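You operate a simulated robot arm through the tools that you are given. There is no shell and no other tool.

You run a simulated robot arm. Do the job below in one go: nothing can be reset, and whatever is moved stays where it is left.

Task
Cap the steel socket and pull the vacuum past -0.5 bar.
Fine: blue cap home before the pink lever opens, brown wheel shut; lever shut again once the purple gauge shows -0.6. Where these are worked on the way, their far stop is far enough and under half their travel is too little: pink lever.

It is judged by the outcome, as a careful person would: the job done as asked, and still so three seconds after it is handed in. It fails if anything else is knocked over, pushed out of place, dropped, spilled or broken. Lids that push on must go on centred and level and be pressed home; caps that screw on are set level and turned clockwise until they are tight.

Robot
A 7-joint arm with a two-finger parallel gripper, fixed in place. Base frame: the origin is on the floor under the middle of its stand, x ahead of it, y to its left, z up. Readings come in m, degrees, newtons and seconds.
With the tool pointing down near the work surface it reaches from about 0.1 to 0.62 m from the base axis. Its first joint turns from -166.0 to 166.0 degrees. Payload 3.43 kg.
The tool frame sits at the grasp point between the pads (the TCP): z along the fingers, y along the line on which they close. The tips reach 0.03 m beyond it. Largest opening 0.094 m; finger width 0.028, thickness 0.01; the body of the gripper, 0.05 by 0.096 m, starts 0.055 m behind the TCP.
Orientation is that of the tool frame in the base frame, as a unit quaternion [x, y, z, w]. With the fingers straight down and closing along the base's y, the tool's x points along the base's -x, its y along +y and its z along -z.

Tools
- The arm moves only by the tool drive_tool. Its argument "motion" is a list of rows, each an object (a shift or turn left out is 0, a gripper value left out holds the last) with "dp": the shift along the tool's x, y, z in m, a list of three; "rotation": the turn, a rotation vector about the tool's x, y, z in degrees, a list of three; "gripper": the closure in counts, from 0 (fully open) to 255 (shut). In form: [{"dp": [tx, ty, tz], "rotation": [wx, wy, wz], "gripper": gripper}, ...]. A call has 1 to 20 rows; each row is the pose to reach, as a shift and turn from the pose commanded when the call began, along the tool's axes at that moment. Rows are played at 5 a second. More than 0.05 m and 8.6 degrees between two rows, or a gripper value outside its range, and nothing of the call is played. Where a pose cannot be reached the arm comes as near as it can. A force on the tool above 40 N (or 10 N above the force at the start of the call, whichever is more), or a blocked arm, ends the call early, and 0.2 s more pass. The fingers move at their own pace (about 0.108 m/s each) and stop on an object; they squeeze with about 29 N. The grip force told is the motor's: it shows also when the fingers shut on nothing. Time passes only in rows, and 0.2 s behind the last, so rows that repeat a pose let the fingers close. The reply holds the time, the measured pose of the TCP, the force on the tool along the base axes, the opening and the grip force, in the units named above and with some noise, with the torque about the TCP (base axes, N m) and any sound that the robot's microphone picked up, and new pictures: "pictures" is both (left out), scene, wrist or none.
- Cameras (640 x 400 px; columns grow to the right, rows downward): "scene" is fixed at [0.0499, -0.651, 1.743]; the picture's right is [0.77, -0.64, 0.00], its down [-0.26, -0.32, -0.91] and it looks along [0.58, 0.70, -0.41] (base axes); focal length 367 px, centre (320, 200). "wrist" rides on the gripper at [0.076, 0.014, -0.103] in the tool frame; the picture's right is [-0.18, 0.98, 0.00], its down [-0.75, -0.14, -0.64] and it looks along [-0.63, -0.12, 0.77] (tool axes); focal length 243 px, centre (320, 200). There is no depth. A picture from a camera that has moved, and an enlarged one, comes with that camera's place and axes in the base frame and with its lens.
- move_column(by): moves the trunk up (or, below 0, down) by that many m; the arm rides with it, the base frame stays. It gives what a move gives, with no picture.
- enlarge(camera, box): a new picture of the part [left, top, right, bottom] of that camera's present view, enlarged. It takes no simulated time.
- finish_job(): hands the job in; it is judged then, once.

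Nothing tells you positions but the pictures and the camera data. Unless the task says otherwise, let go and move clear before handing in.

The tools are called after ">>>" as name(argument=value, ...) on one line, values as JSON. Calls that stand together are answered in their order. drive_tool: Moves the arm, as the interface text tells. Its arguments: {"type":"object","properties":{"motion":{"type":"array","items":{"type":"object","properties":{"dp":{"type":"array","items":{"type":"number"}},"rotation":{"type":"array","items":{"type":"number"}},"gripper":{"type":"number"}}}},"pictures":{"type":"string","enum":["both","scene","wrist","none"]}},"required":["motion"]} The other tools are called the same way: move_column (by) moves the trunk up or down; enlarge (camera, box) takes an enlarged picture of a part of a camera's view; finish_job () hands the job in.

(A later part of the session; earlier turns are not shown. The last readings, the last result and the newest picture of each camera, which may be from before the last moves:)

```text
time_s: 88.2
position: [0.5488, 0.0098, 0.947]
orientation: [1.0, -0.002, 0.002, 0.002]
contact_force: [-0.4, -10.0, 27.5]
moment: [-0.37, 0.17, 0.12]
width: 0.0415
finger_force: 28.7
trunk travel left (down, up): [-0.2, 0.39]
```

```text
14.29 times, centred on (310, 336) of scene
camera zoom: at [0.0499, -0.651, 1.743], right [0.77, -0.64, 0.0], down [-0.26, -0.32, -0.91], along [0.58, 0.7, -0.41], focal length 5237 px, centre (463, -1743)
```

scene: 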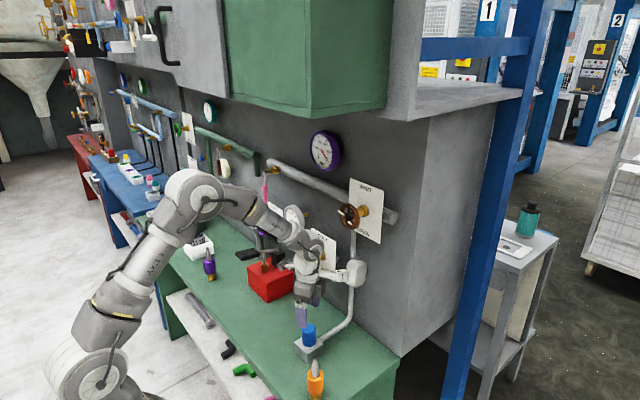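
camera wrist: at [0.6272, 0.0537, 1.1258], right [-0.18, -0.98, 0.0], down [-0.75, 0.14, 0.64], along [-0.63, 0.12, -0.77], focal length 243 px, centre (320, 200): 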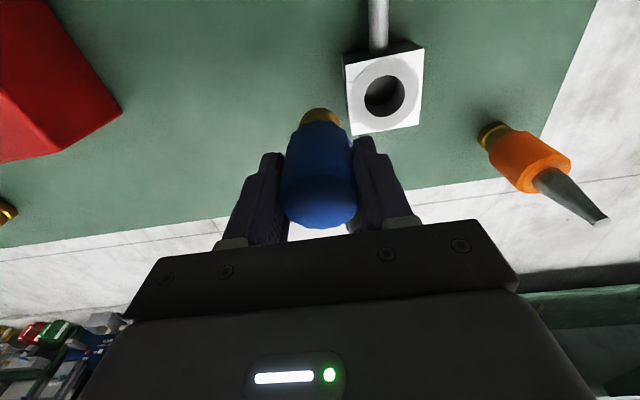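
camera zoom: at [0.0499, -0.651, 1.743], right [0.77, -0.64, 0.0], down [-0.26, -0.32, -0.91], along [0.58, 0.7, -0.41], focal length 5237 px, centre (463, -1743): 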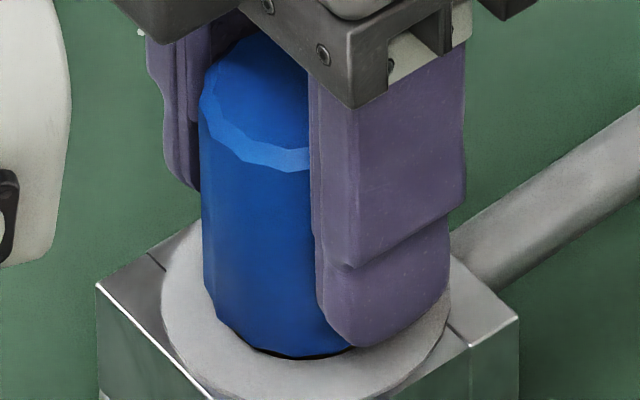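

Pressed at 27 N on the seat. Now I'll unload, release and back straight up to check the final position.

>>> drive_tool(motion=[{"dp": [0, 0, -0.001]}, {"dp": [0, 0, -0.0015]}, {"dp": [0, 0, -0.0015], "gripper": 120}, {"dp": [0, 0, -0.0015], "gripper": 70}, {"dp": [0, 0, -0.0015], "gripper": 40}, {"dp": [0, 0, -0.03], "gripper": 40}, {"dp": [0, 0, -0.065]}, {"dp": [0, 0, -0.1]}, {"dp": [0, 0, -0.1]}], pictures="wrist")

>>> enlarge(camera="scene", box=[290, 322, 330, 350])

>>> enlarge(camera="wrist", box=[240, 40, 400, 160])

```text
time_s: 90.2
position: [0.5498, 0.0123, 1.0471]
orientation: [1.0, -0.002, -0.001, 0.001]
contact_force: [-0.5, -0.2, -1.0]
moment: [-0.04, 0.0, -0.01]
width: 0.0792
finger_force: 0.0
trunk travel left (down, up): [-0.2, 0.39]
camera wrist: at [0.6264, -0.001, 1.1495], right [-0.18, -0.98, 0.0], down [-0.75, 0.14, 0.64], along [-0.63, 0.12, -0.77], focal length 243 px, centre (320, 200)
```

wrist: 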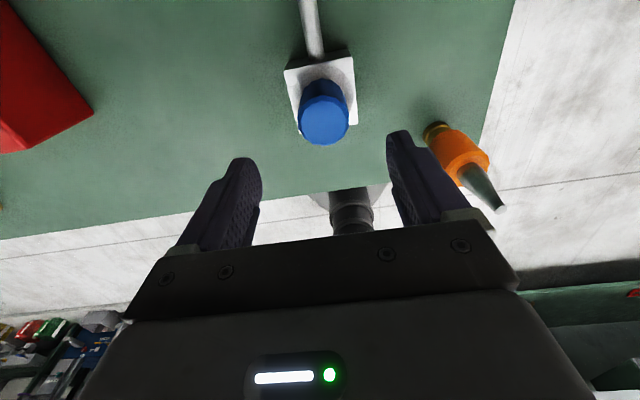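

```text
14.29 times, centred on (310, 336) of scene
camera zoom: at [0.0499, -0.651, 1.743], right [0.77, -0.64, 0.0], down [-0.26, -0.32, -0.91], along [0.58, 0.7, -0.41], focal length 5237 px, centre (463, -1743)
```

zoom: 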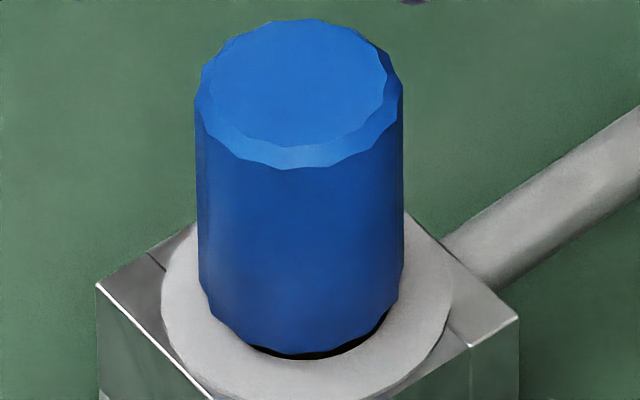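

```text
3.33 times, centred on (320, 100) of wrist
camera zoom: at [0.6264, -0.001, 1.1495], right [-0.18, -0.98, 0.0], down [-0.75, 0.14, 0.64], along [-0.63, 0.12, -0.77], focal length 809 px, centre (320, 533)
```

zoom: 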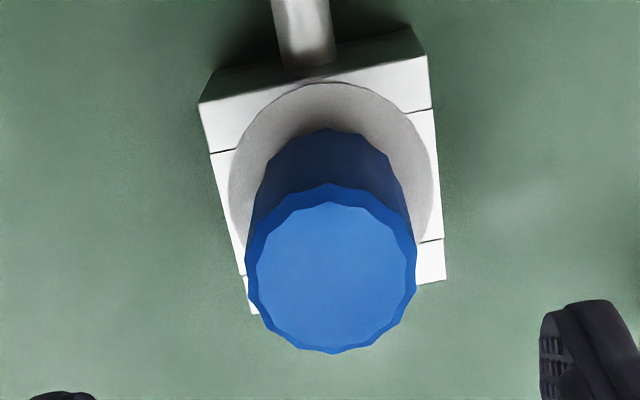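

The cap is level and on its seat but about 1.3 mm toward -x. I'll re-grip without pressing, slide it to centre, and release unloaded.

>>> drive_tool(motion=[{"dp": [0, 0.003, 0.03]}, {"dp": [0, 0.003, 0.065]}, {"dp": [0, 0.003, 0.09]}, {"dp": [0, 0.003, 0.099]}, {"dp": [0, 0.003, 0.099]}, {"dp": [0, 0.003, 0.099], "gripper": 110}, {"dp": [0, 0.003, 0.099], "gripper": 150}, {"dp": [0, 0.003, 0.099], "gripper": 200}, {"dp": [0, 0.003, 0.099], "gripper": 200}, {"dp": [0.0006, 0.003, 0.099], "gripper": 200}, {"dp": [0.0012, 0.003, 0.099], "gripper": 200}, {"dp": [0.0012, 0.003, 0.099], "gripper": 200}], pictures="none")

>>> enlarge(camera="scene", box=[290, 322, 330, 350])

>>> enlarge(camera="wrist", box=[240, 80, 400, 200])

```text
time_s: 92.8
position: [0.5509, 0.0072, 0.9491]
orientation: [1.0, 0.0, -0.001, 0.0]
contact_force: [-2.9, 0.2, 4.4]
moment: [0.04, 0.15, 0.04]
width: 0.0416
finger_force: 29.1
trunk travel left (down, up): [-0.2, 0.39]
```

```text
14.29 times, centred on (310, 336) of scene
camera zoom: at [0.0499, -0.651, 1.743], right [0.77, -0.64, 0.0], down [-0.26, -0.32, -0.91], along [0.58, 0.7, -0.41], focal length 5237 px, centre (463, -1743)
```

zoom: 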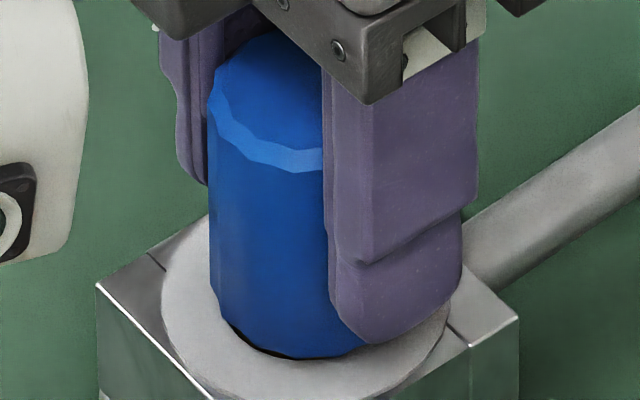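

```text
3.33 times, centred on (320, 140) of wrist
camera zoom: at [0.6276, -0.0063, 1.0505], right [-0.18, -0.98, 0.0], down [-0.75, 0.14, 0.64], along [-0.63, 0.12, -0.77], focal length 809 px, centre (320, 400)
```

zoom: 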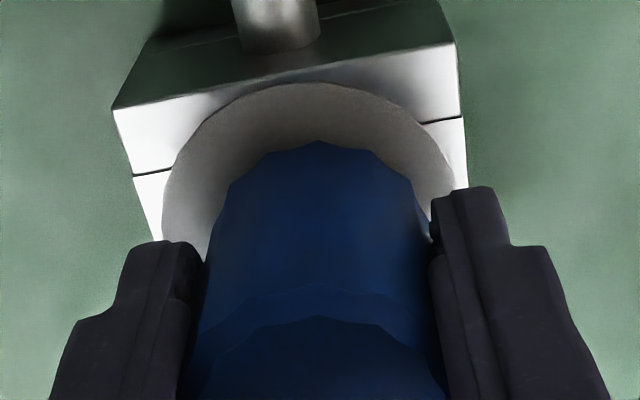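

It's now centred in x but about 1.8 mm toward -y. Sliding it back and releasing.

>>> drive_tool(motion=[{"dp": [0, -0.0008, 0]}, {"dp": [0, -0.0016, 0]}, {"dp": [0, -0.0019, 0]}, {"dp": [0, -0.0019, 0]}], pictures="none")

>>> enlarge(camera="scene", box=[290, 322, 330, 350])

>>> enlarge(camera="wrist", box=[240, 80, 400, 200])

```text
time_s: 93.8
position: [0.5513, 0.0079, 0.9474]
orientation: [1.0, 0.0, 0.0, 0.0]
contact_force: [-0.5, -7.8, 11.9]
moment: [-0.46, -0.22, -0.07]
width: 0.0411
finger_force: 29.1
trunk travel left (down, up): [-0.2, 0.39]
```

```text
14.29 times, centred on (310, 336) of scene
camera zoom: at [0.0499, -0.651, 1.743], right [0.77, -0.64, 0.0], down [-0.26, -0.32, -0.91], along [0.58, 0.7, -0.41], focal length 5237 px, centre (463, -1743)
```

zoom: 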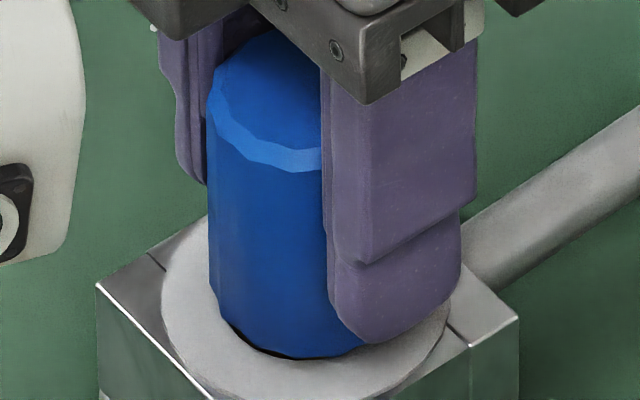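

```text
3.33 times, centred on (320, 140) of wrist
camera zoom: at [0.6273, -0.0061, 1.0506], right [-0.19, -0.98, 0.0], down [-0.75, 0.14, 0.64], along [-0.63, 0.12, -0.77], focal length 809 px, centre (320, 400)
```

zoom: 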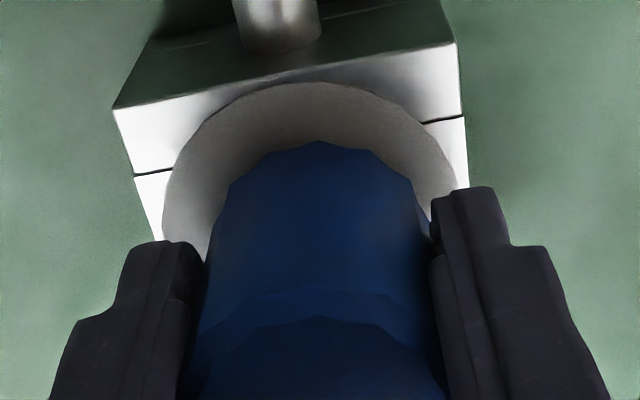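

It resists because it's loaded vertically (12 N). I'll unload first, then slide and release.

>>> drive_tool(motion=[{"dp": [0, 0, -0.0008]}, {"dp": [0, 0, -0.0015]}, {"dp": [0, -0.0003, -0.0015]}, {"dp": [0, -0.0003, -0.0015]}], pictures="none")

>>> enlarge(camera="scene", box=[290, 322, 330, 350])

```text
time_s: 94.8
position: [0.5509, 0.0091, 0.9483]
orientation: [1.0, 0.0, 0.0, 0.0]
contact_force: [2.1, -1.4, 2.6]
moment: [-0.03, -0.21, 0.01]
width: 0.0411
finger_force: 28.7
trunk travel left (down, up): [-0.2, 0.39]
```

```text
14.29 times, centred on (310, 336) of scene
camera zoom: at [0.0499, -0.651, 1.743], right [0.77, -0.64, 0.0], down [-0.26, -0.32, -0.91], along [0.58, 0.7, -0.41], focal length 5237 px, centre (463, -1743)
```

zoom: 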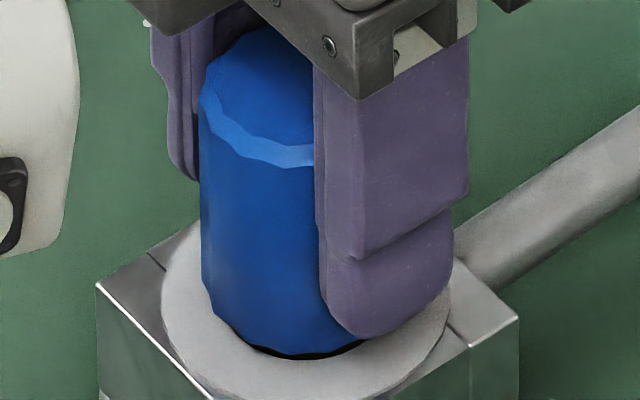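

Now centred to within about half a millimetre and nearly unloaded. Releasing and lifting clear.

>>> drive_tool(motion=[{"dp": [0, 0, 0], "gripper": 130}, {"dp": [0, 0, 0], "gripper": 110}, {"dp": [0, 0, 0], "gripper": 60}, {"dp": [0, 0, 0], "gripper": 40}, {"dp": [0, 0, -0.03], "gripper": 40}, {"dp": [0, 0, -0.065]}, {"dp": [0, 0, -0.1]}, {"dp": [0, 0, -0.1]}], pictures="both")

>>> enlarge(camera="scene", box=[290, 322, 330, 350])

>>> enlarge(camera="wrist", box=[240, 40, 400, 160])

```text
time_s: 96.6
position: [0.5514, 0.0101, 1.0476]
orientation: [1.0, 0.001, 0.0, 0.001]
contact_force: [0.4, 1.1, -0.8]
moment: [0.02, -0.04, 0.0]
width: 0.0792
finger_force: 0.1
trunk travel left (down, up): [-0.2, 0.39]
camera wrist: at [0.6265, -0.0042, 1.1499], right [-0.18, -0.98, 0.0], down [-0.75, 0.14, 0.64], along [-0.63, 0.12, -0.77], focal length 243 px, centre (320, 200)
```

scene: 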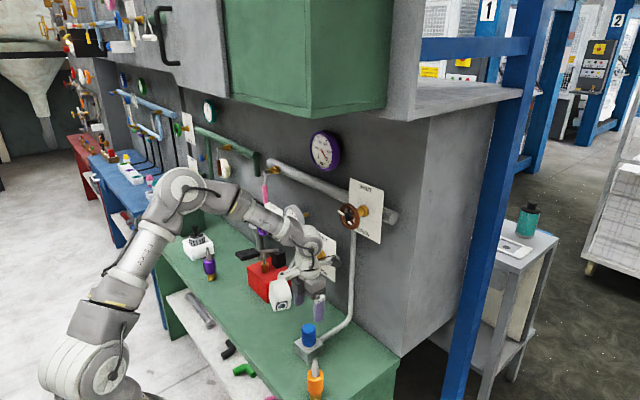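
wrist: 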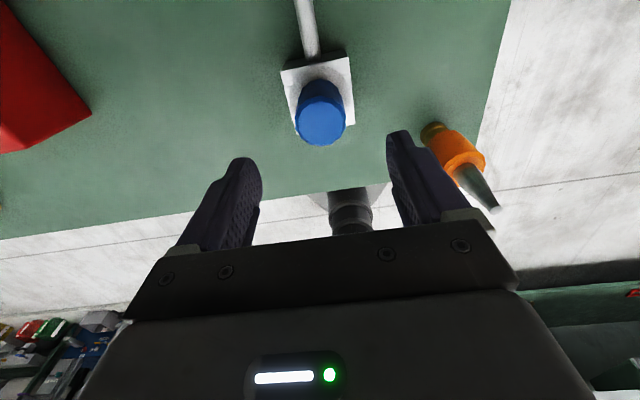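

```text
14.29 times, centred on (310, 336) of scene
camera zoom: at [0.0499, -0.651, 1.743], right [0.77, -0.64, 0.0], down [-0.26, -0.32, -0.91], along [0.58, 0.7, -0.41], focal length 5237 px, centre (463, -1743)
```

zoom: 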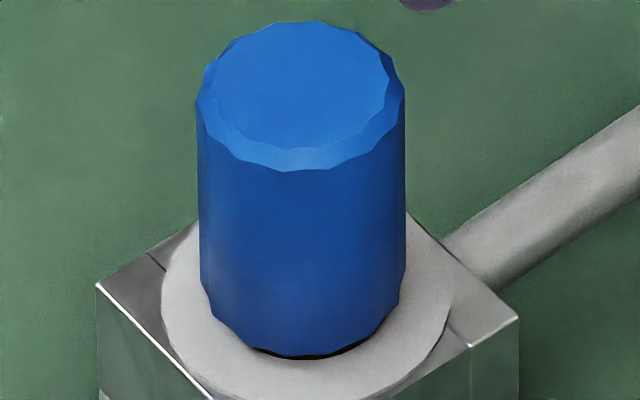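

```text
3.33 times, centred on (320, 100) of wrist
camera zoom: at [0.6265, -0.0042, 1.1499], right [-0.18, -0.98, 0.0], down [-0.75, 0.14, 0.64], along [-0.63, 0.12, -0.77], focal length 809 px, centre (320, 533)
```

zoom: 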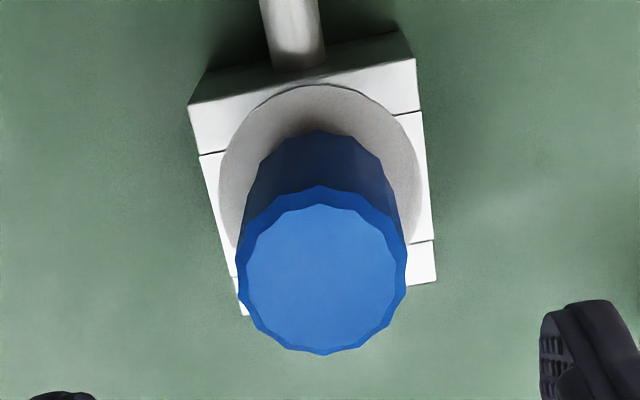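

The cap now stands level and centred on its seat. Next is the brown wheel. I'll back away from the wall, turn the tool (pad to -y), then raise the trunk.

>>> drive_tool(motion=[{"dp": [-0.0125, 0, 0], "rotation": [0, 0, -7.5]}, {"dp": [-0.025, 0, 0], "rotation": [0, 0, -15]}, {"dp": [-0.0375, 0, 0], "rotation": [0, 0, -22.5]}, {"dp": [-0.05, 0, 0], "rotation": [0, 0, -30]}, {"dp": [-0.0625, 0, 0], "rotation": [0, 0, -37.5]}, {"dp": [-0.075, 0, 0], "rotation": [0, 0, -45]}, {"dp": [-0.0875, 0, 0], "rotation": [0, 0, -52.5]}, {"dp": [-0.1, 0, 0], "rotation": [0, 0, -60]}, {"dp": [-0.1125, 0, 0], "rotation": [0, 0, -67.5]}, {"dp": [-0.125, 0, 0], "rotation": [0, 0, -75]}, {"dp": [-0.1375, 0, 0], "rotation": [0, 0, -82.5]}, {"dp": [-0.15, 0, 0], "rotation": [0, 0, -90]}], pictures="none")

>>> move_column(by=0.2)

>>> enlarge(camera="scene", box=[0, 0, 640, 400])

>>> enlarge(camera="wrist", box=[0, 0, 640, 400])

```text
time_s: 99.2
position: [0.4017, 0.0095, 1.0501]
orientation: [0.706, 0.708, -0.001, 0.001]
contact_force: [0.4, 0.0, 0.5]
moment: [0.03, 0.02, -0.01]
width: 0.0792
finger_force: 0.0
trunk travel left (down, up): [-0.2, 0.39]
```

```text
time_s: 101.4
position: [0.4033, 0.0084, 1.2485]
orientation: [0.707, 0.707, -0.001, 0.001]
contact_force: [0.4, -0.2, -0.1]
moment: [-0.01, -0.02, 0.01]
width: 0.0791
finger_force: 0.1
trunk travel left (down, up): [-0.4, 0.19]
```

```text
1.00 times, centred on (320, 200) of scene (not enlarged: the box is as wide or as high as the picture)
camera zoom: at [0.0499, -0.651, 1.743], right [0.77, -0.64, 0.0], down [-0.26, -0.32, -0.91], along [0.58, 0.7, -0.41], focal length 367 px, centre (320, 200)
```

zoom: 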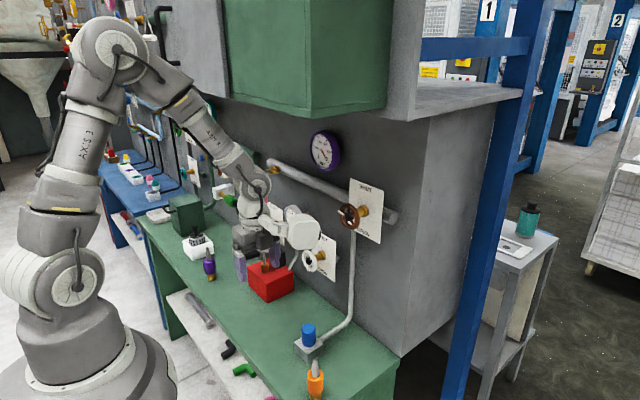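

```text
1.00 times, centred on (320, 200) of wrist (not enlarged: the box is as wide or as high as the picture)
camera zoom: at [0.4169, 0.0856, 1.3516], right [0.98, -0.18, 0.0], down [-0.14, -0.75, 0.64], along [-0.12, -0.63, -0.77], focal length 243 px, centre (320, 200)
```

zoom: 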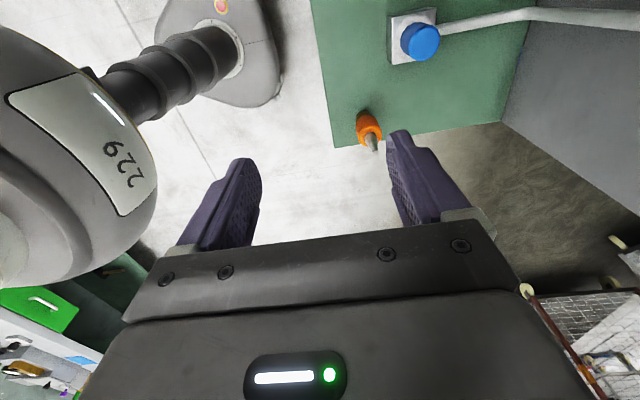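

Now I'll pitch the tool from pointing down to pointing at the wall while moving to about 15 cm in front of the brown wheel.

>>> drive_tool(motion=[{"dp": [-0.0044, 0.0083, -0.005], "rotation": [-7.5, 0, 0]}, {"dp": [-0.0088, 0.0167, -0.01], "rotation": [-15, 0, 0]}, {"dp": [-0.0132, 0.025, -0.015], "rotation": [-22.5, 0, 0]}, {"dp": [-0.0177, 0.0333, -0.02], "rotation": [-30, 0, 0]}, {"dp": [-0.0221, 0.0417, -0.025], "rotation": [-37.5, 0, 0]}, {"dp": [-0.0265, 0.05, -0.03], "rotation": [-45, 0, 0]}, {"dp": [-0.0309, 0.0583, -0.035], "rotation": [-52.5, 0, 0]}, {"dp": [-0.0353, 0.0667, -0.04], "rotation": [-60, 0, 0]}, {"dp": [-0.0397, 0.075, -0.045], "rotation": [-67.5, 0, 0]}, {"dp": [-0.0442, 0.0833, -0.05], "rotation": [-75, 0, 0]}, {"dp": [-0.0486, 0.0917, -0.055], "rotation": [-82.5, 0, 0]}, {"dp": [-0.053, 0.1, -0.06], "rotation": [-90, 0, 0]}, {"dp": [-0.053, 0.1, -0.06], "rotation": [-90, 0, 0]}], pictures="both")

```text
time_s: 104.2
position: [0.5033, -0.0457, 1.3089]
orientation: [0.499, 0.5, 0.501, 0.5]
contact_force: [-1.1, 0.1, -0.4]
moment: [-0.03, 0.01, 0.01]
width: 0.0793
finger_force: 0.1
out of reach, approached as far as the arm can: row 7, 8, 9, 10
trunk travel left (down, up): [-0.4, 0.19]
camera wrist: at [0.3999, 0.0316, 1.3228], right [0.0, -0.18, 0.98], down [-0.64, -0.75, -0.14], along [0.77, -0.63, -0.12], focal length 243 px, centre (320, 200)
```

scene: 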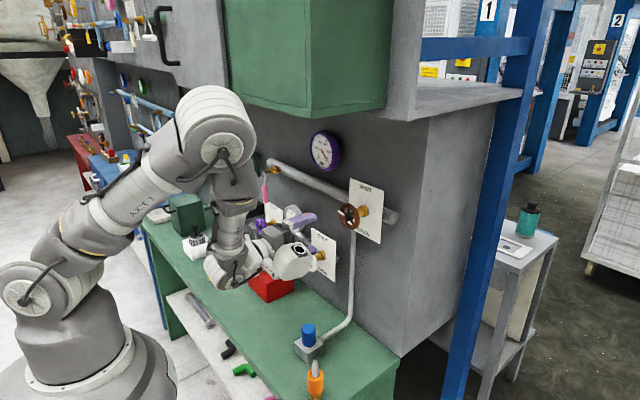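
wrist: 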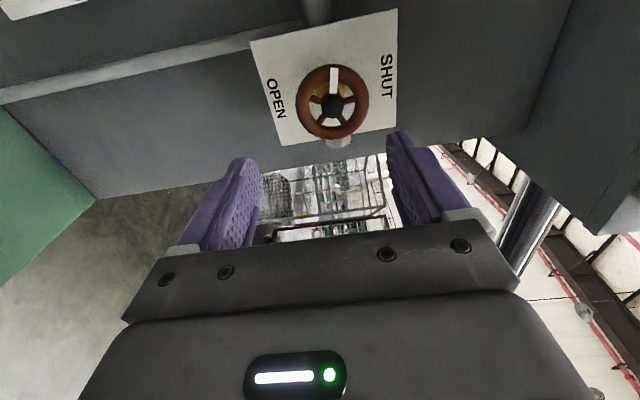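

The tool now points at the wall. The brown wheel's tab points left (+y), with SHUT at the top (image right) and OPEN at the bottom. I'll zoom in for exact geometry.

>>> enlarge(camera="wrist", box=[240, 20, 420, 160])

>>> enlarge(camera="scene", box=[240, 140, 420, 290])

```text
2.86 times, centred on (330, 90) of wrist
camera zoom: at [0.3999, 0.0316, 1.3228], right [0.0, -0.18, 0.98], down [-0.64, -0.75, -0.14], along [0.77, -0.63, -0.12], focal length 693 px, centre (291, 514)
```

zoom: 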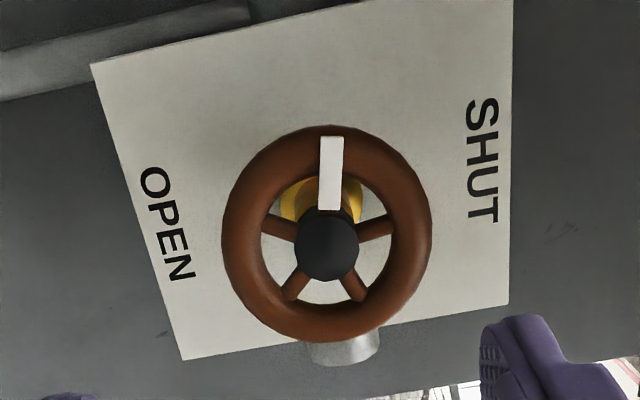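

```text
2.67 times, centred on (330, 215) of scene
camera zoom: at [0.0499, -0.651, 1.743], right [0.77, -0.64, 0.0], down [-0.26, -0.32, -0.91], along [0.58, 0.7, -0.41], focal length 978 px, centre (293, 160)
```

zoom: 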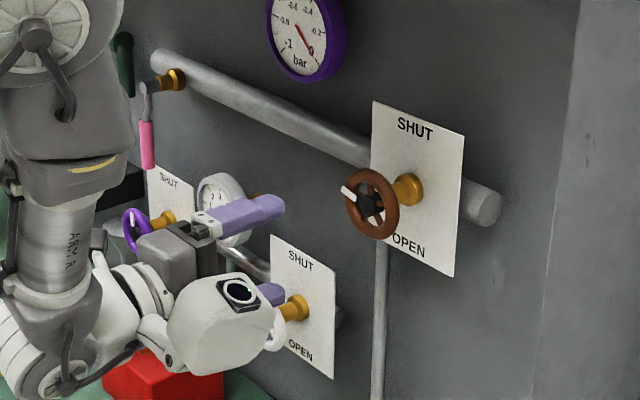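

The wheel centre is about 4 mm in -y, 12 mm up and 143 mm ahead of the tool, with a rim radius of about 36 mm. I'll open fully and approach to 6 cm short, then re-check.

>>> drive_tool(motion=[{"dp": [-0.0015, 0.004, 0.02], "gripper": 0}, {"dp": [-0.003, 0.008, 0.04], "gripper": 0}, {"dp": [-0.0044, 0.0116, 0.06], "gripper": 0}, {"dp": [-0.0044, 0.0116, 0.08], "gripper": 0}, {"dp": [-0.0044, 0.0116, 0.08], "gripper": 0}], pictures="wrist")

>>> enlarge(camera="wrist", box=[220, 60, 420, 200])

>>> enlarge(camera="scene", box=[260, 150, 420, 290])

```text
time_s: 105.4
position: [0.5818, -0.0498, 1.3203]
orientation: [0.5, 0.5, 0.499, 0.501]
contact_force: [0.0, -0.6, 0.5]
moment: [0.01, 0.03, -0.01]
width: 0.0939
finger_force: 0.0
trunk travel left (down, up): [-0.4, 0.19]
camera wrist: at [0.4798, 0.028, 1.3355], right [0.0, -0.18, 0.98], down [-0.64, -0.75, -0.14], along [0.77, -0.63, -0.12], focal length 243 px, centre (320, 200)
```

wrist: 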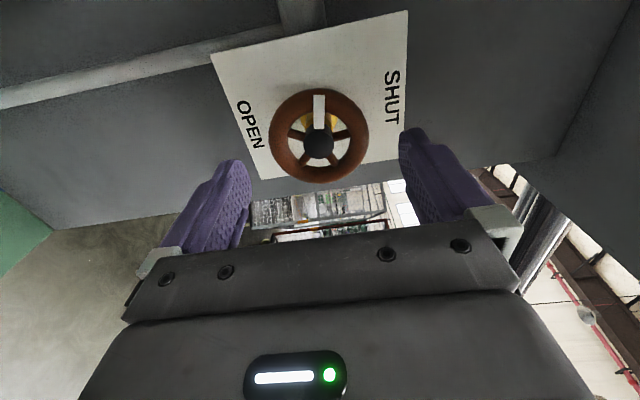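

```text
2.86 times, centred on (320, 130) of wrist
camera zoom: at [0.4798, 0.028, 1.3355], right [0.0, -0.18, 0.98], down [-0.64, -0.75, -0.14], along [0.77, -0.63, -0.12], focal length 693 px, centre (320, 400)
```

zoom: 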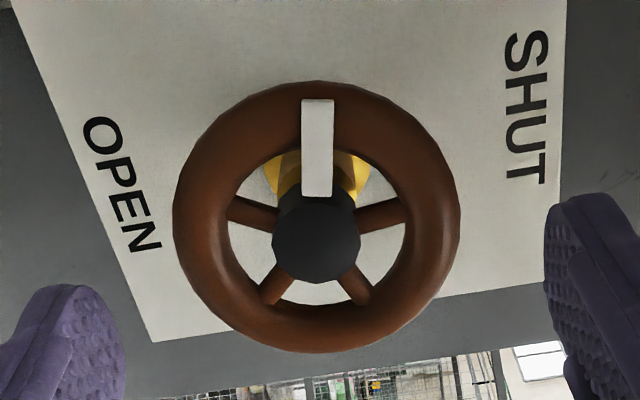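

```text
2.86 times, centred on (340, 220) of scene
camera zoom: at [0.0499, -0.651, 1.743], right [0.77, -0.64, 0.0], down [-0.26, -0.32, -0.91], along [0.58, 0.7, -0.41], focal length 1047 px, centre (263, 143)
```

zoom: 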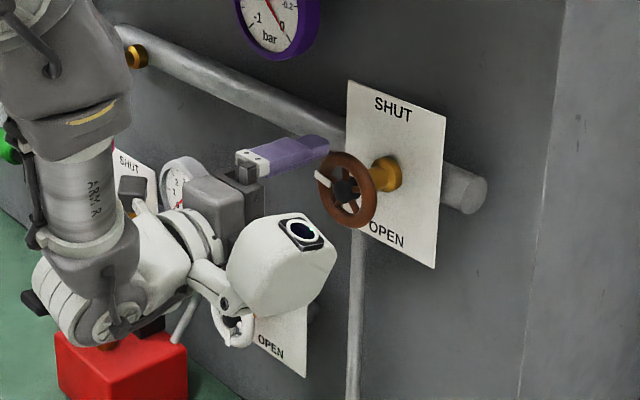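

The wheel is now almost exactly on the tool axis, about 58 mm ahead. Moving in so the fingers straddle the rim above and below.

>>> drive_tool(motion=[{"dp": [0.002, -0.0008, 0.012]}, {"dp": [0.002, -0.0008, 0.024]}, {"dp": [0.002, -0.0008, 0.036]}, {"dp": [0.002, -0.0008, 0.047]}, {"dp": [0.002, -0.0008, 0.047]}], pictures="wrist")

>>> enlarge(camera="scene", box=[290, 160, 420, 270])

```text
time_s: 106.6
position: [0.63, -0.0477, 1.3202]
orientation: [0.499, 0.501, 0.5, 0.5]
contact_force: [-0.4, 0.3, 0.2]
moment: [0.0, -0.01, 0.0]
width: 0.0938
finger_force: 0.1
trunk travel left (down, up): [-0.4, 0.19]
camera wrist: at [0.5274, 0.0293, 1.3337], right [0.0, -0.18, 0.98], down [-0.64, -0.75, -0.14], along [0.77, -0.63, -0.12], focal length 243 px, centre (320, 200)
```

wrist: 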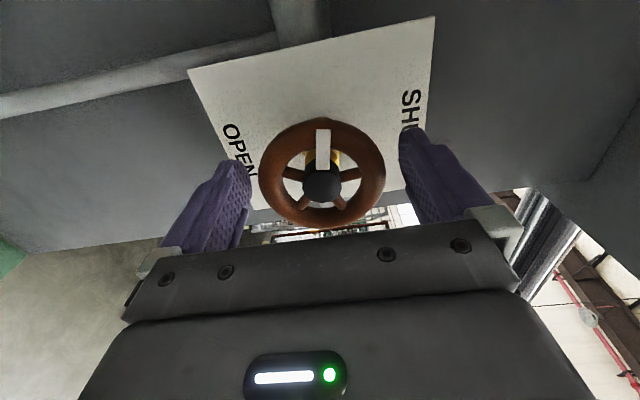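

```text
3.64 times, centred on (355, 215) of scene
camera zoom: at [0.0499, -0.651, 1.743], right [0.77, -0.64, 0.0], down [-0.26, -0.32, -0.91], along [0.58, 0.7, -0.41], focal length 1333 px, centre (193, 146)
```

zoom: 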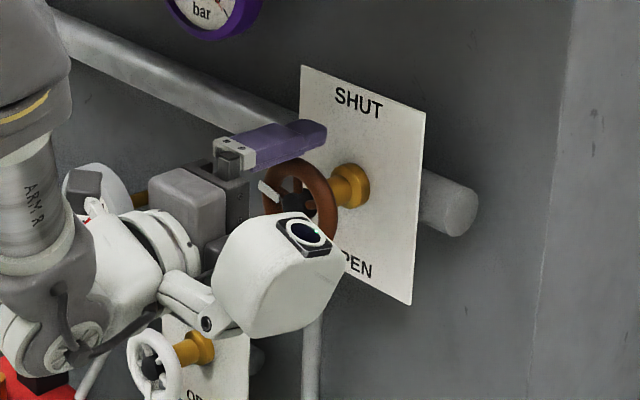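

The fingers straddle the rim centrally with no contact. Closing on the rim.

>>> drive_tool(motion=[{"gripper": 30}, {"gripper": 50}, {"gripper": 80}, {"gripper": 160}, {"gripper": 255}, {"gripper": 255}], pictures="wrist")

```text
time_s: 108.0
position: [0.6309, -0.0469, 1.3198]
orientation: [0.499, 0.501, 0.499, 0.5]
contact_force: [2.9, -0.3, 5.6]
moment: [-0.05, -0.04, 0.03]
width: 0.0742
finger_force: 45.0
trunk travel left (down, up): [-0.4, 0.19]
camera wrist: at [0.5274, 0.0293, 1.3341], right [0.0, -0.18, 0.98], down [-0.64, -0.75, -0.14], along [0.77, -0.63, -0.12], focal length 243 px, centre (320, 200)
```

wrist: 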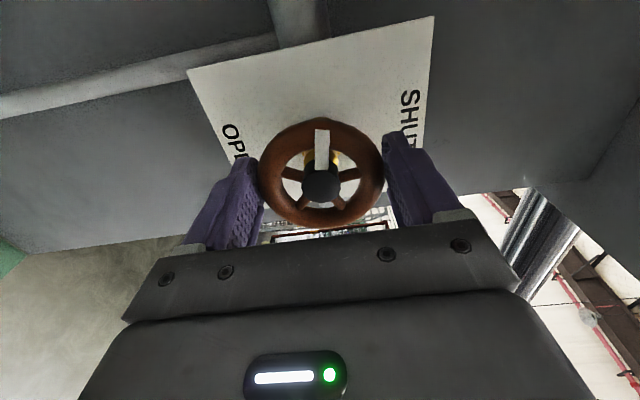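

The rim is gripped (0.074 m). Turning clockwise 42° first and checking that the wheel follows.

>>> drive_tool(motion=[{"rotation": [0, 0, 7]}, {"rotation": [0, 0, 14]}, {"rotation": [0, 0, 21]}, {"rotation": [0, 0, 28]}, {"rotation": [0, 0, 35]}, {"rotation": [0, 0, 42]}], pictures="wrist")

>>> enlarge(camera="scene", box=[290, 160, 420, 270])

```text
time_s: 109.4
position: [0.6288, -0.0495, 1.3213]
orientation: [0.646, 0.286, 0.647, 0.288]
contact_force: [-5.7, -10.4, 10.7]
moment: [0.02, 0.83, -0.1]
width: 0.0707
finger_force: 45.2
trunk travel left (down, up): [-0.4, 0.19]
camera wrist: at [0.5255, -0.0017, 1.3826], right [0.0, -0.8, 0.61], down [-0.64, -0.46, -0.61], along [0.77, -0.39, -0.51], focal length 243 px, centre (320, 200)
```

wrist: 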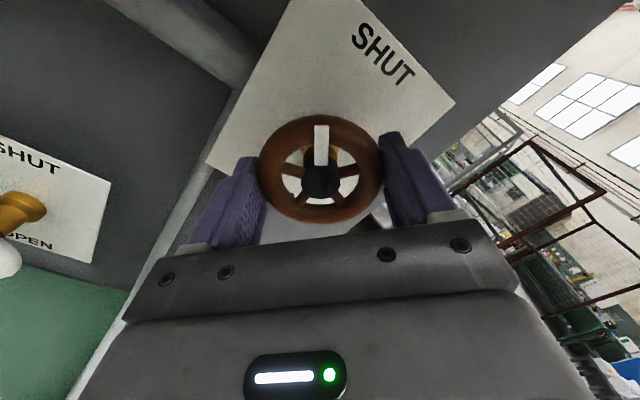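

```text
3.64 times, centred on (355, 215) of scene
camera zoom: at [0.0499, -0.651, 1.743], right [0.77, -0.64, 0.0], down [-0.26, -0.32, -0.91], along [0.58, 0.7, -0.41], focal length 1333 px, centre (193, 146)
```

zoom: 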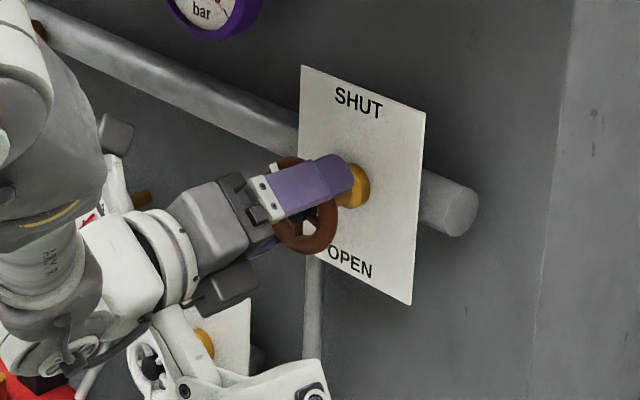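

The wheel follows the gripper. Continuing clockwise toward SHUT.

>>> drive_tool(motion=[{"rotation": [0, 0, 7]}, {"rotation": [0, 0, 14]}, {"rotation": [0, 0, 21]}, {"rotation": [0, 0, 28]}, {"rotation": [0, 0, 35]}, {"rotation": [0, 0, 42]}], pictures="wrist")

>>> enlarge(camera="scene", box=[290, 160, 420, 270])

```text
time_s: 110.8
position: [0.6273, -0.0503, 1.3229]
orientation: [0.705, 0.035, 0.708, 0.037]
contact_force: [-9.1, -18.7, 11.2]
moment: [-2.4, -0.34, -0.31]
width: 0.0714
finger_force: 44.8
trunk travel left (down, up): [-0.4, 0.19]
camera wrist: at [0.5246, -0.056, 1.3988], right [0.0, -1.0, -0.08], down [-0.64, 0.06, -0.77], along [0.77, 0.05, -0.64], focal length 243 px, centre (320, 200)
```

wrist: 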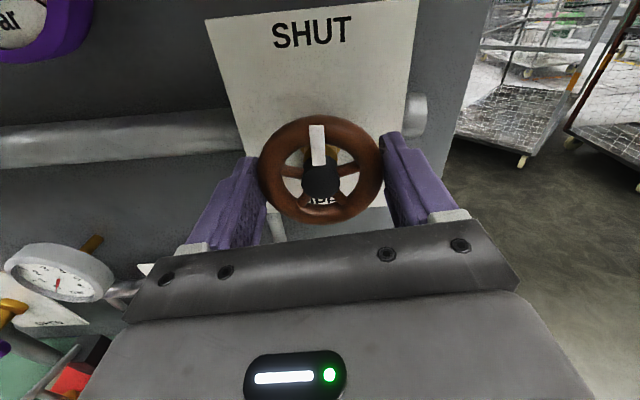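

```text
3.64 times, centred on (355, 215) of scene
camera zoom: at [0.0499, -0.651, 1.743], right [0.77, -0.64, 0.0], down [-0.26, -0.32, -0.91], along [0.58, 0.7, -0.41], focal length 1333 px, centre (193, 146)
```

zoom: 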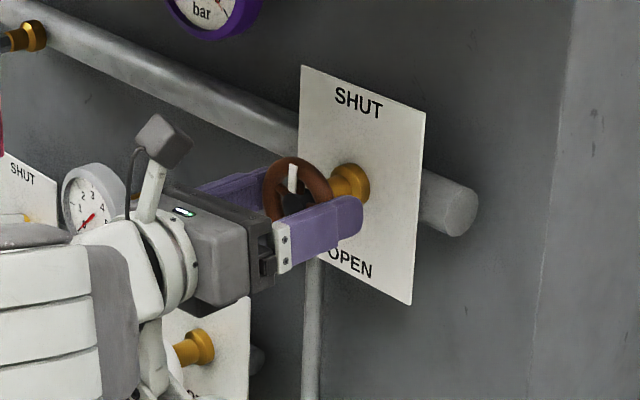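

Resisting torque jumped to 2.4 N·m with the tab at the top by SHUT, so it's at the stop. I'll nudge a few degrees more to confirm it's hard shut.

>>> drive_tool(motion=[{"rotation": [0, 0, 2]}, {"rotation": [0, 0, 4]}, {"rotation": [0, 0, 6]}, {"rotation": [0, 0, 6]}], pictures="none")

>>> enlarge(camera="wrist", box=[220, 80, 420, 240])

>>> enlarge(camera="scene", box=[330, 180, 390, 230])

```text
time_s: 111.8
position: [0.6284, -0.0503, 1.3203]
orientation: [0.707, -0.001, 0.707, 0.0]
contact_force: [-8.8, -21.0, 9.6]
moment: [-1.86, -0.19, -0.13]
width: 0.0716
finger_force: 45.0
trunk travel left (down, up): [-0.4, 0.19]
```

```text
2.50 times, centred on (320, 160) of wrist
camera zoom: at [0.5248, -0.0643, 1.3971], right [0.0, -0.98, -0.19], down [-0.64, 0.14, -0.75], along [0.77, 0.12, -0.63], focal length 606 px, centre (320, 300)
```

zoom: 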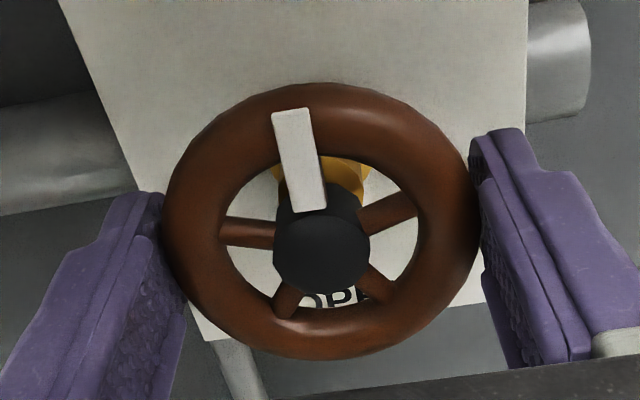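

```text
8.00 times, centred on (360, 205) of scene
camera zoom: at [0.0499, -0.651, 1.743], right [0.77, -0.64, 0.0], down [-0.26, -0.32, -0.91], along [0.58, 0.7, -0.41], focal length 2933 px, centre (0, 160)
```

zoom: 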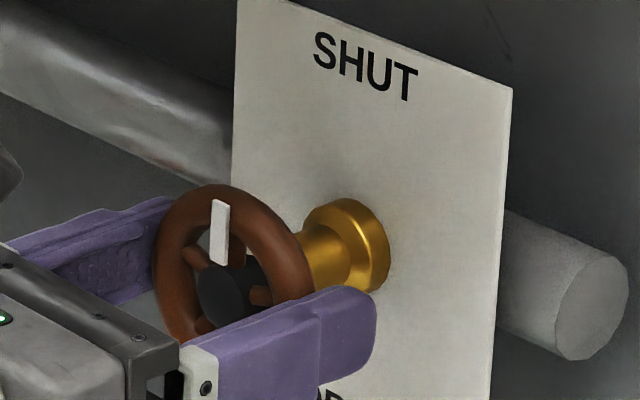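

The wheel is against its stop with the tab vertical at SHUT, and the extra turn just slipped. Releasing and backing off to verify.

>>> drive_tool(motion=[{"gripper": 120}, {"gripper": 40}, {"gripper": 0}, {"gripper": 0}, {"dp": [0, 0, -0.02], "gripper": 0}, {"dp": [0, 0, -0.05]}, {"dp": [0, 0, -0.08]}, {"dp": [0, 0, -0.11]}, {"dp": [0, 0, -0.11]}], pictures="both")

>>> enlarge(camera="scene", box=[330, 180, 390, 230])

>>> enlarge(camera="scene", box=[220, 130, 380, 240])

```text
time_s: 113.8
position: [0.5196, -0.0451, 1.3198]
orientation: [0.707, 0.001, 0.707, 0.001]
contact_force: [0.4, -0.3, 0.9]
moment: [-0.02, -0.03, -0.01]
width: 0.0938
finger_force: 0.0
trunk travel left (down, up): [-0.4, 0.19]
camera wrist: at [0.4172, -0.0601, 1.3965], right [0.0, -0.98, -0.18], down [-0.64, 0.14, -0.75], along [0.77, 0.12, -0.63], focal length 243 px, centre (320, 200)
```

scene: 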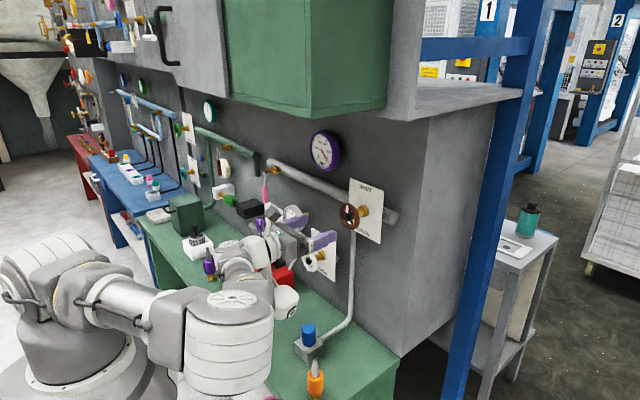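
wrist: 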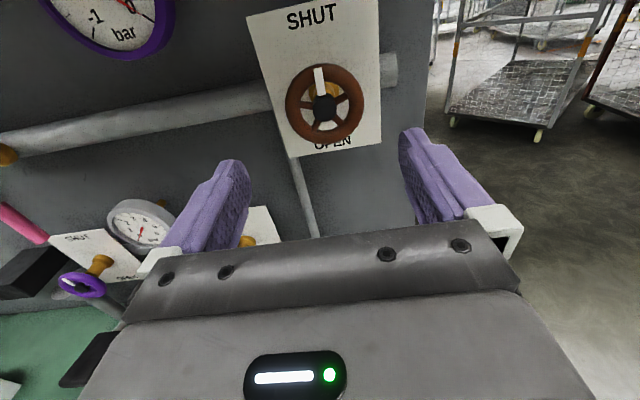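

```text
8.00 times, centred on (360, 205) of scene
camera zoom: at [0.0499, -0.651, 1.743], right [0.77, -0.64, 0.0], down [-0.26, -0.32, -0.91], along [0.58, 0.7, -0.41], focal length 2933 px, centre (0, 160)
```

zoom: 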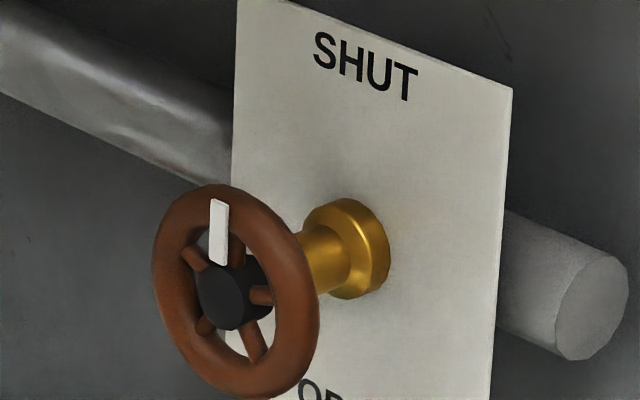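

```text
3.64 times, centred on (300, 185) of scene
camera zoom: at [0.0499, -0.651, 1.743], right [0.77, -0.64, 0.0], down [-0.26, -0.32, -0.91], along [0.58, 0.7, -0.41], focal length 1333 px, centre (393, 254)
```

zoom: 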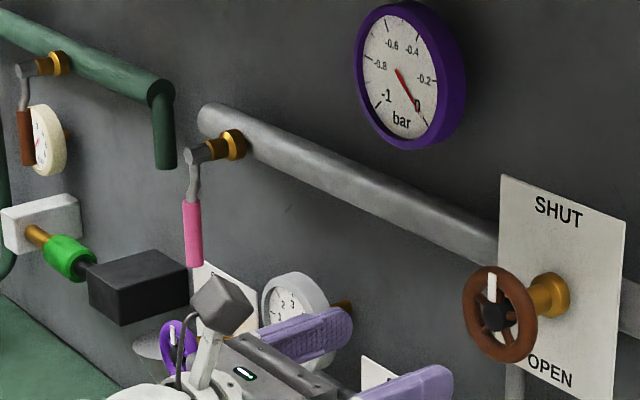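

The brown wheel is shut (tab up). Now to the pink lever, which hangs from a hub near (0.65, 0.36, 1.32) with its grip at z≈1.21–1.28. I'll move sideways at a safe distance from the wall toward it.

>>> drive_tool(motion=[{"dp": [-0.007, -0.035, -0.01]}, {"dp": [-0.014, -0.075, -0.02]}, {"dp": [-0.021, -0.115, -0.02]}, {"dp": [-0.028, -0.155, -0.02]}, {"dp": [-0.035, -0.195, -0.02]}, {"dp": [-0.042, -0.235, -0.02]}, {"dp": [-0.049, -0.275, -0.02]}, {"dp": [-0.056, -0.315, -0.02]}, {"dp": [-0.063, -0.355, -0.02]}, {"dp": [-0.07, -0.39, -0.02]}, {"dp": [-0.07, -0.39, -0.02]}], pictures="both")

```text
time_s: 116.2
position: [0.501, 0.3436, 1.2478]
orientation: [0.707, -0.001, 0.707, 0.001]
contact_force: [0.2, -0.9, -0.4]
moment: [-0.02, 0.0, 0.02]
width: 0.0941
finger_force: 0.1
trunk travel left (down, up): [-0.4, 0.19]
camera wrist: at [0.3982, 0.3299, 1.3237], right [0.0, -0.98, -0.18], down [-0.64, 0.14, -0.75], along [0.77, 0.12, -0.63], focal length 243 px, centre (320, 200)
```

scene: 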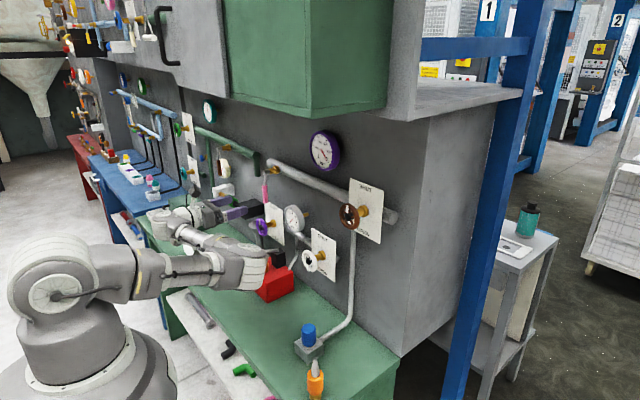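
wrist: 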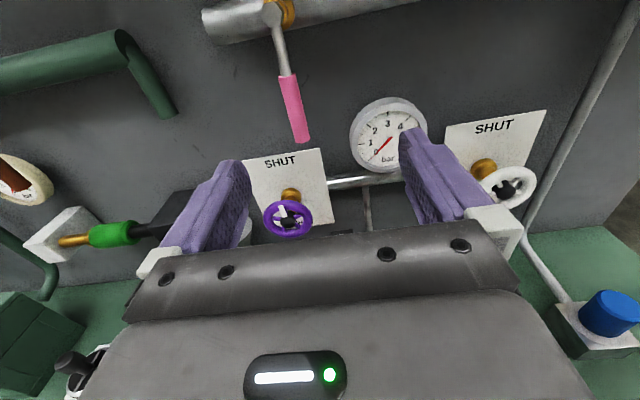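

I can see the lever clearly: hub at about (0.652, 0.371, 1.318), pink grip centred at about (0.649, 0.371, 1.240), hanging straight down. A closer look before gripping it.

>>> enlarge(camera="wrist", box=[190, 0, 410, 150])

>>> enlarge(camera="scene", box=[230, 150, 330, 240])

>>> enlarge(camera="scene", box=[305, 125, 345, 175])

```text
2.67 times, centred on (300, 75) of wrist
camera zoom: at [0.3982, 0.3299, 1.3237], right [0.0, -0.98, -0.18], down [-0.64, 0.14, -0.75], along [0.77, 0.12, -0.63], focal length 647 px, centre (373, 533)
```

zoom: 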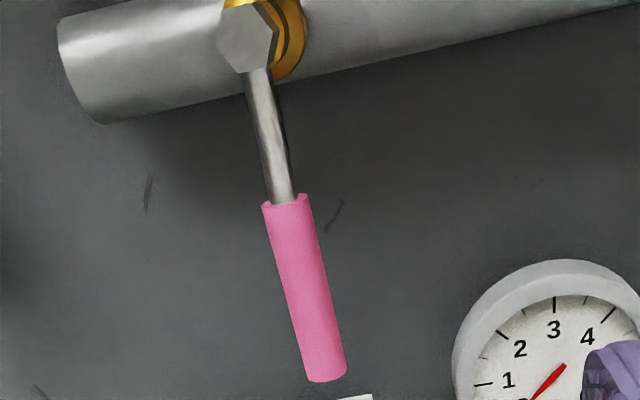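

```text
4.44 times, centred on (280, 195) of scene
camera zoom: at [0.0499, -0.651, 1.743], right [0.77, -0.64, 0.0], down [-0.26, -0.32, -0.91], along [0.58, 0.7, -0.41], focal length 1629 px, centre (498, 222)
```

zoom: 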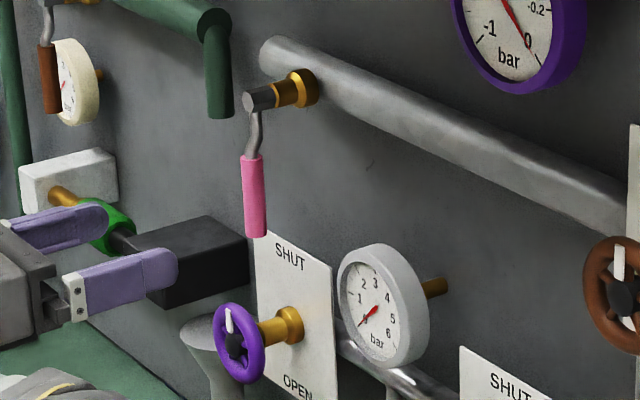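

```text
8.00 times, centred on (325, 150) of scene
camera zoom: at [0.0499, -0.651, 1.743], right [0.77, -0.64, 0.0], down [-0.26, -0.32, -0.91], along [0.58, 0.7, -0.41], focal length 2933 px, centre (280, 600)
```

zoom: 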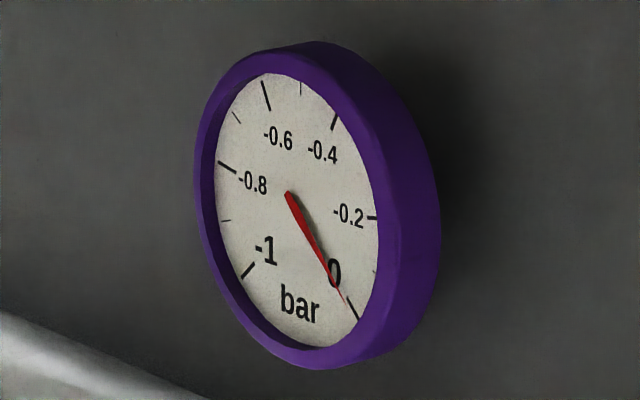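

The gauge reads 0 and the grip is about 14 mm thick. I'll approach so the fingers straddle the pink grip.

>>> drive_tool(motion=[{"dp": [-0.0048, -0.0272, 0.02]}, {"dp": [-0.0048, -0.0272, 0.05]}, {"dp": [-0.0048, -0.0272, 0.08]}, {"dp": [-0.0048, -0.0272, 0.1]}, {"dp": [-0.0048, -0.0272, 0.1]}], pictures="wrist")

>>> enlarge(camera="scene", box=[220, 140, 330, 240])

```text
time_s: 117.4
position: [0.6002, 0.3689, 1.2424]
orientation: [0.707, 0.0, 0.707, 0.001]
contact_force: [-0.3, -0.9, -0.4]
moment: [0.01, -0.02, 0.0]
width: 0.094
finger_force: 0.1
trunk travel left (down, up): [-0.4, 0.19]
camera wrist: at [0.4967, 0.3553, 1.3188], right [0.0, -0.98, -0.18], down [-0.64, 0.14, -0.75], along [0.77, 0.12, -0.63], focal length 243 px, centre (320, 200)
```

wrist: 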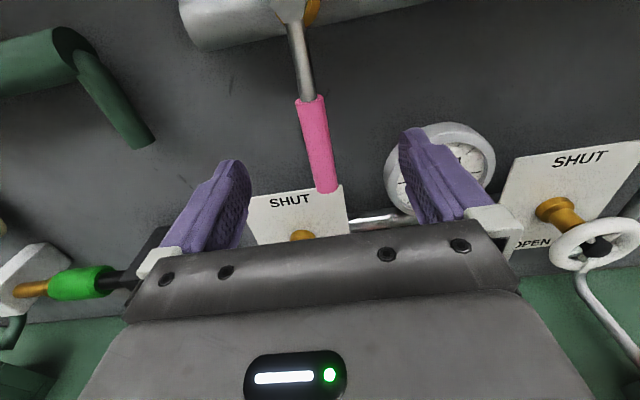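

```text
4.00 times, centred on (275, 190) of scene
camera zoom: at [0.0499, -0.651, 1.743], right [0.77, -0.64, 0.0], down [-0.26, -0.32, -0.91], along [0.58, 0.7, -0.41], focal length 1466 px, centre (500, 240)
```

zoom: 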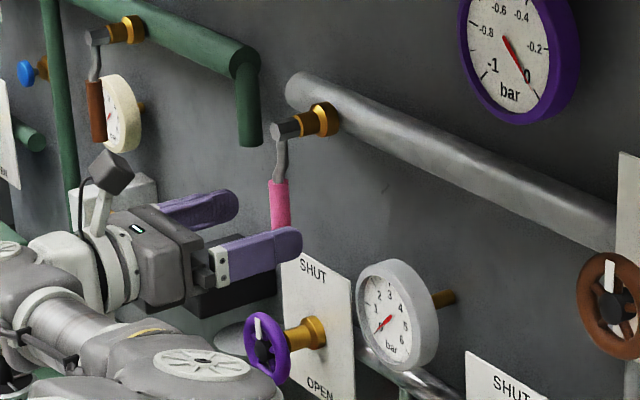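

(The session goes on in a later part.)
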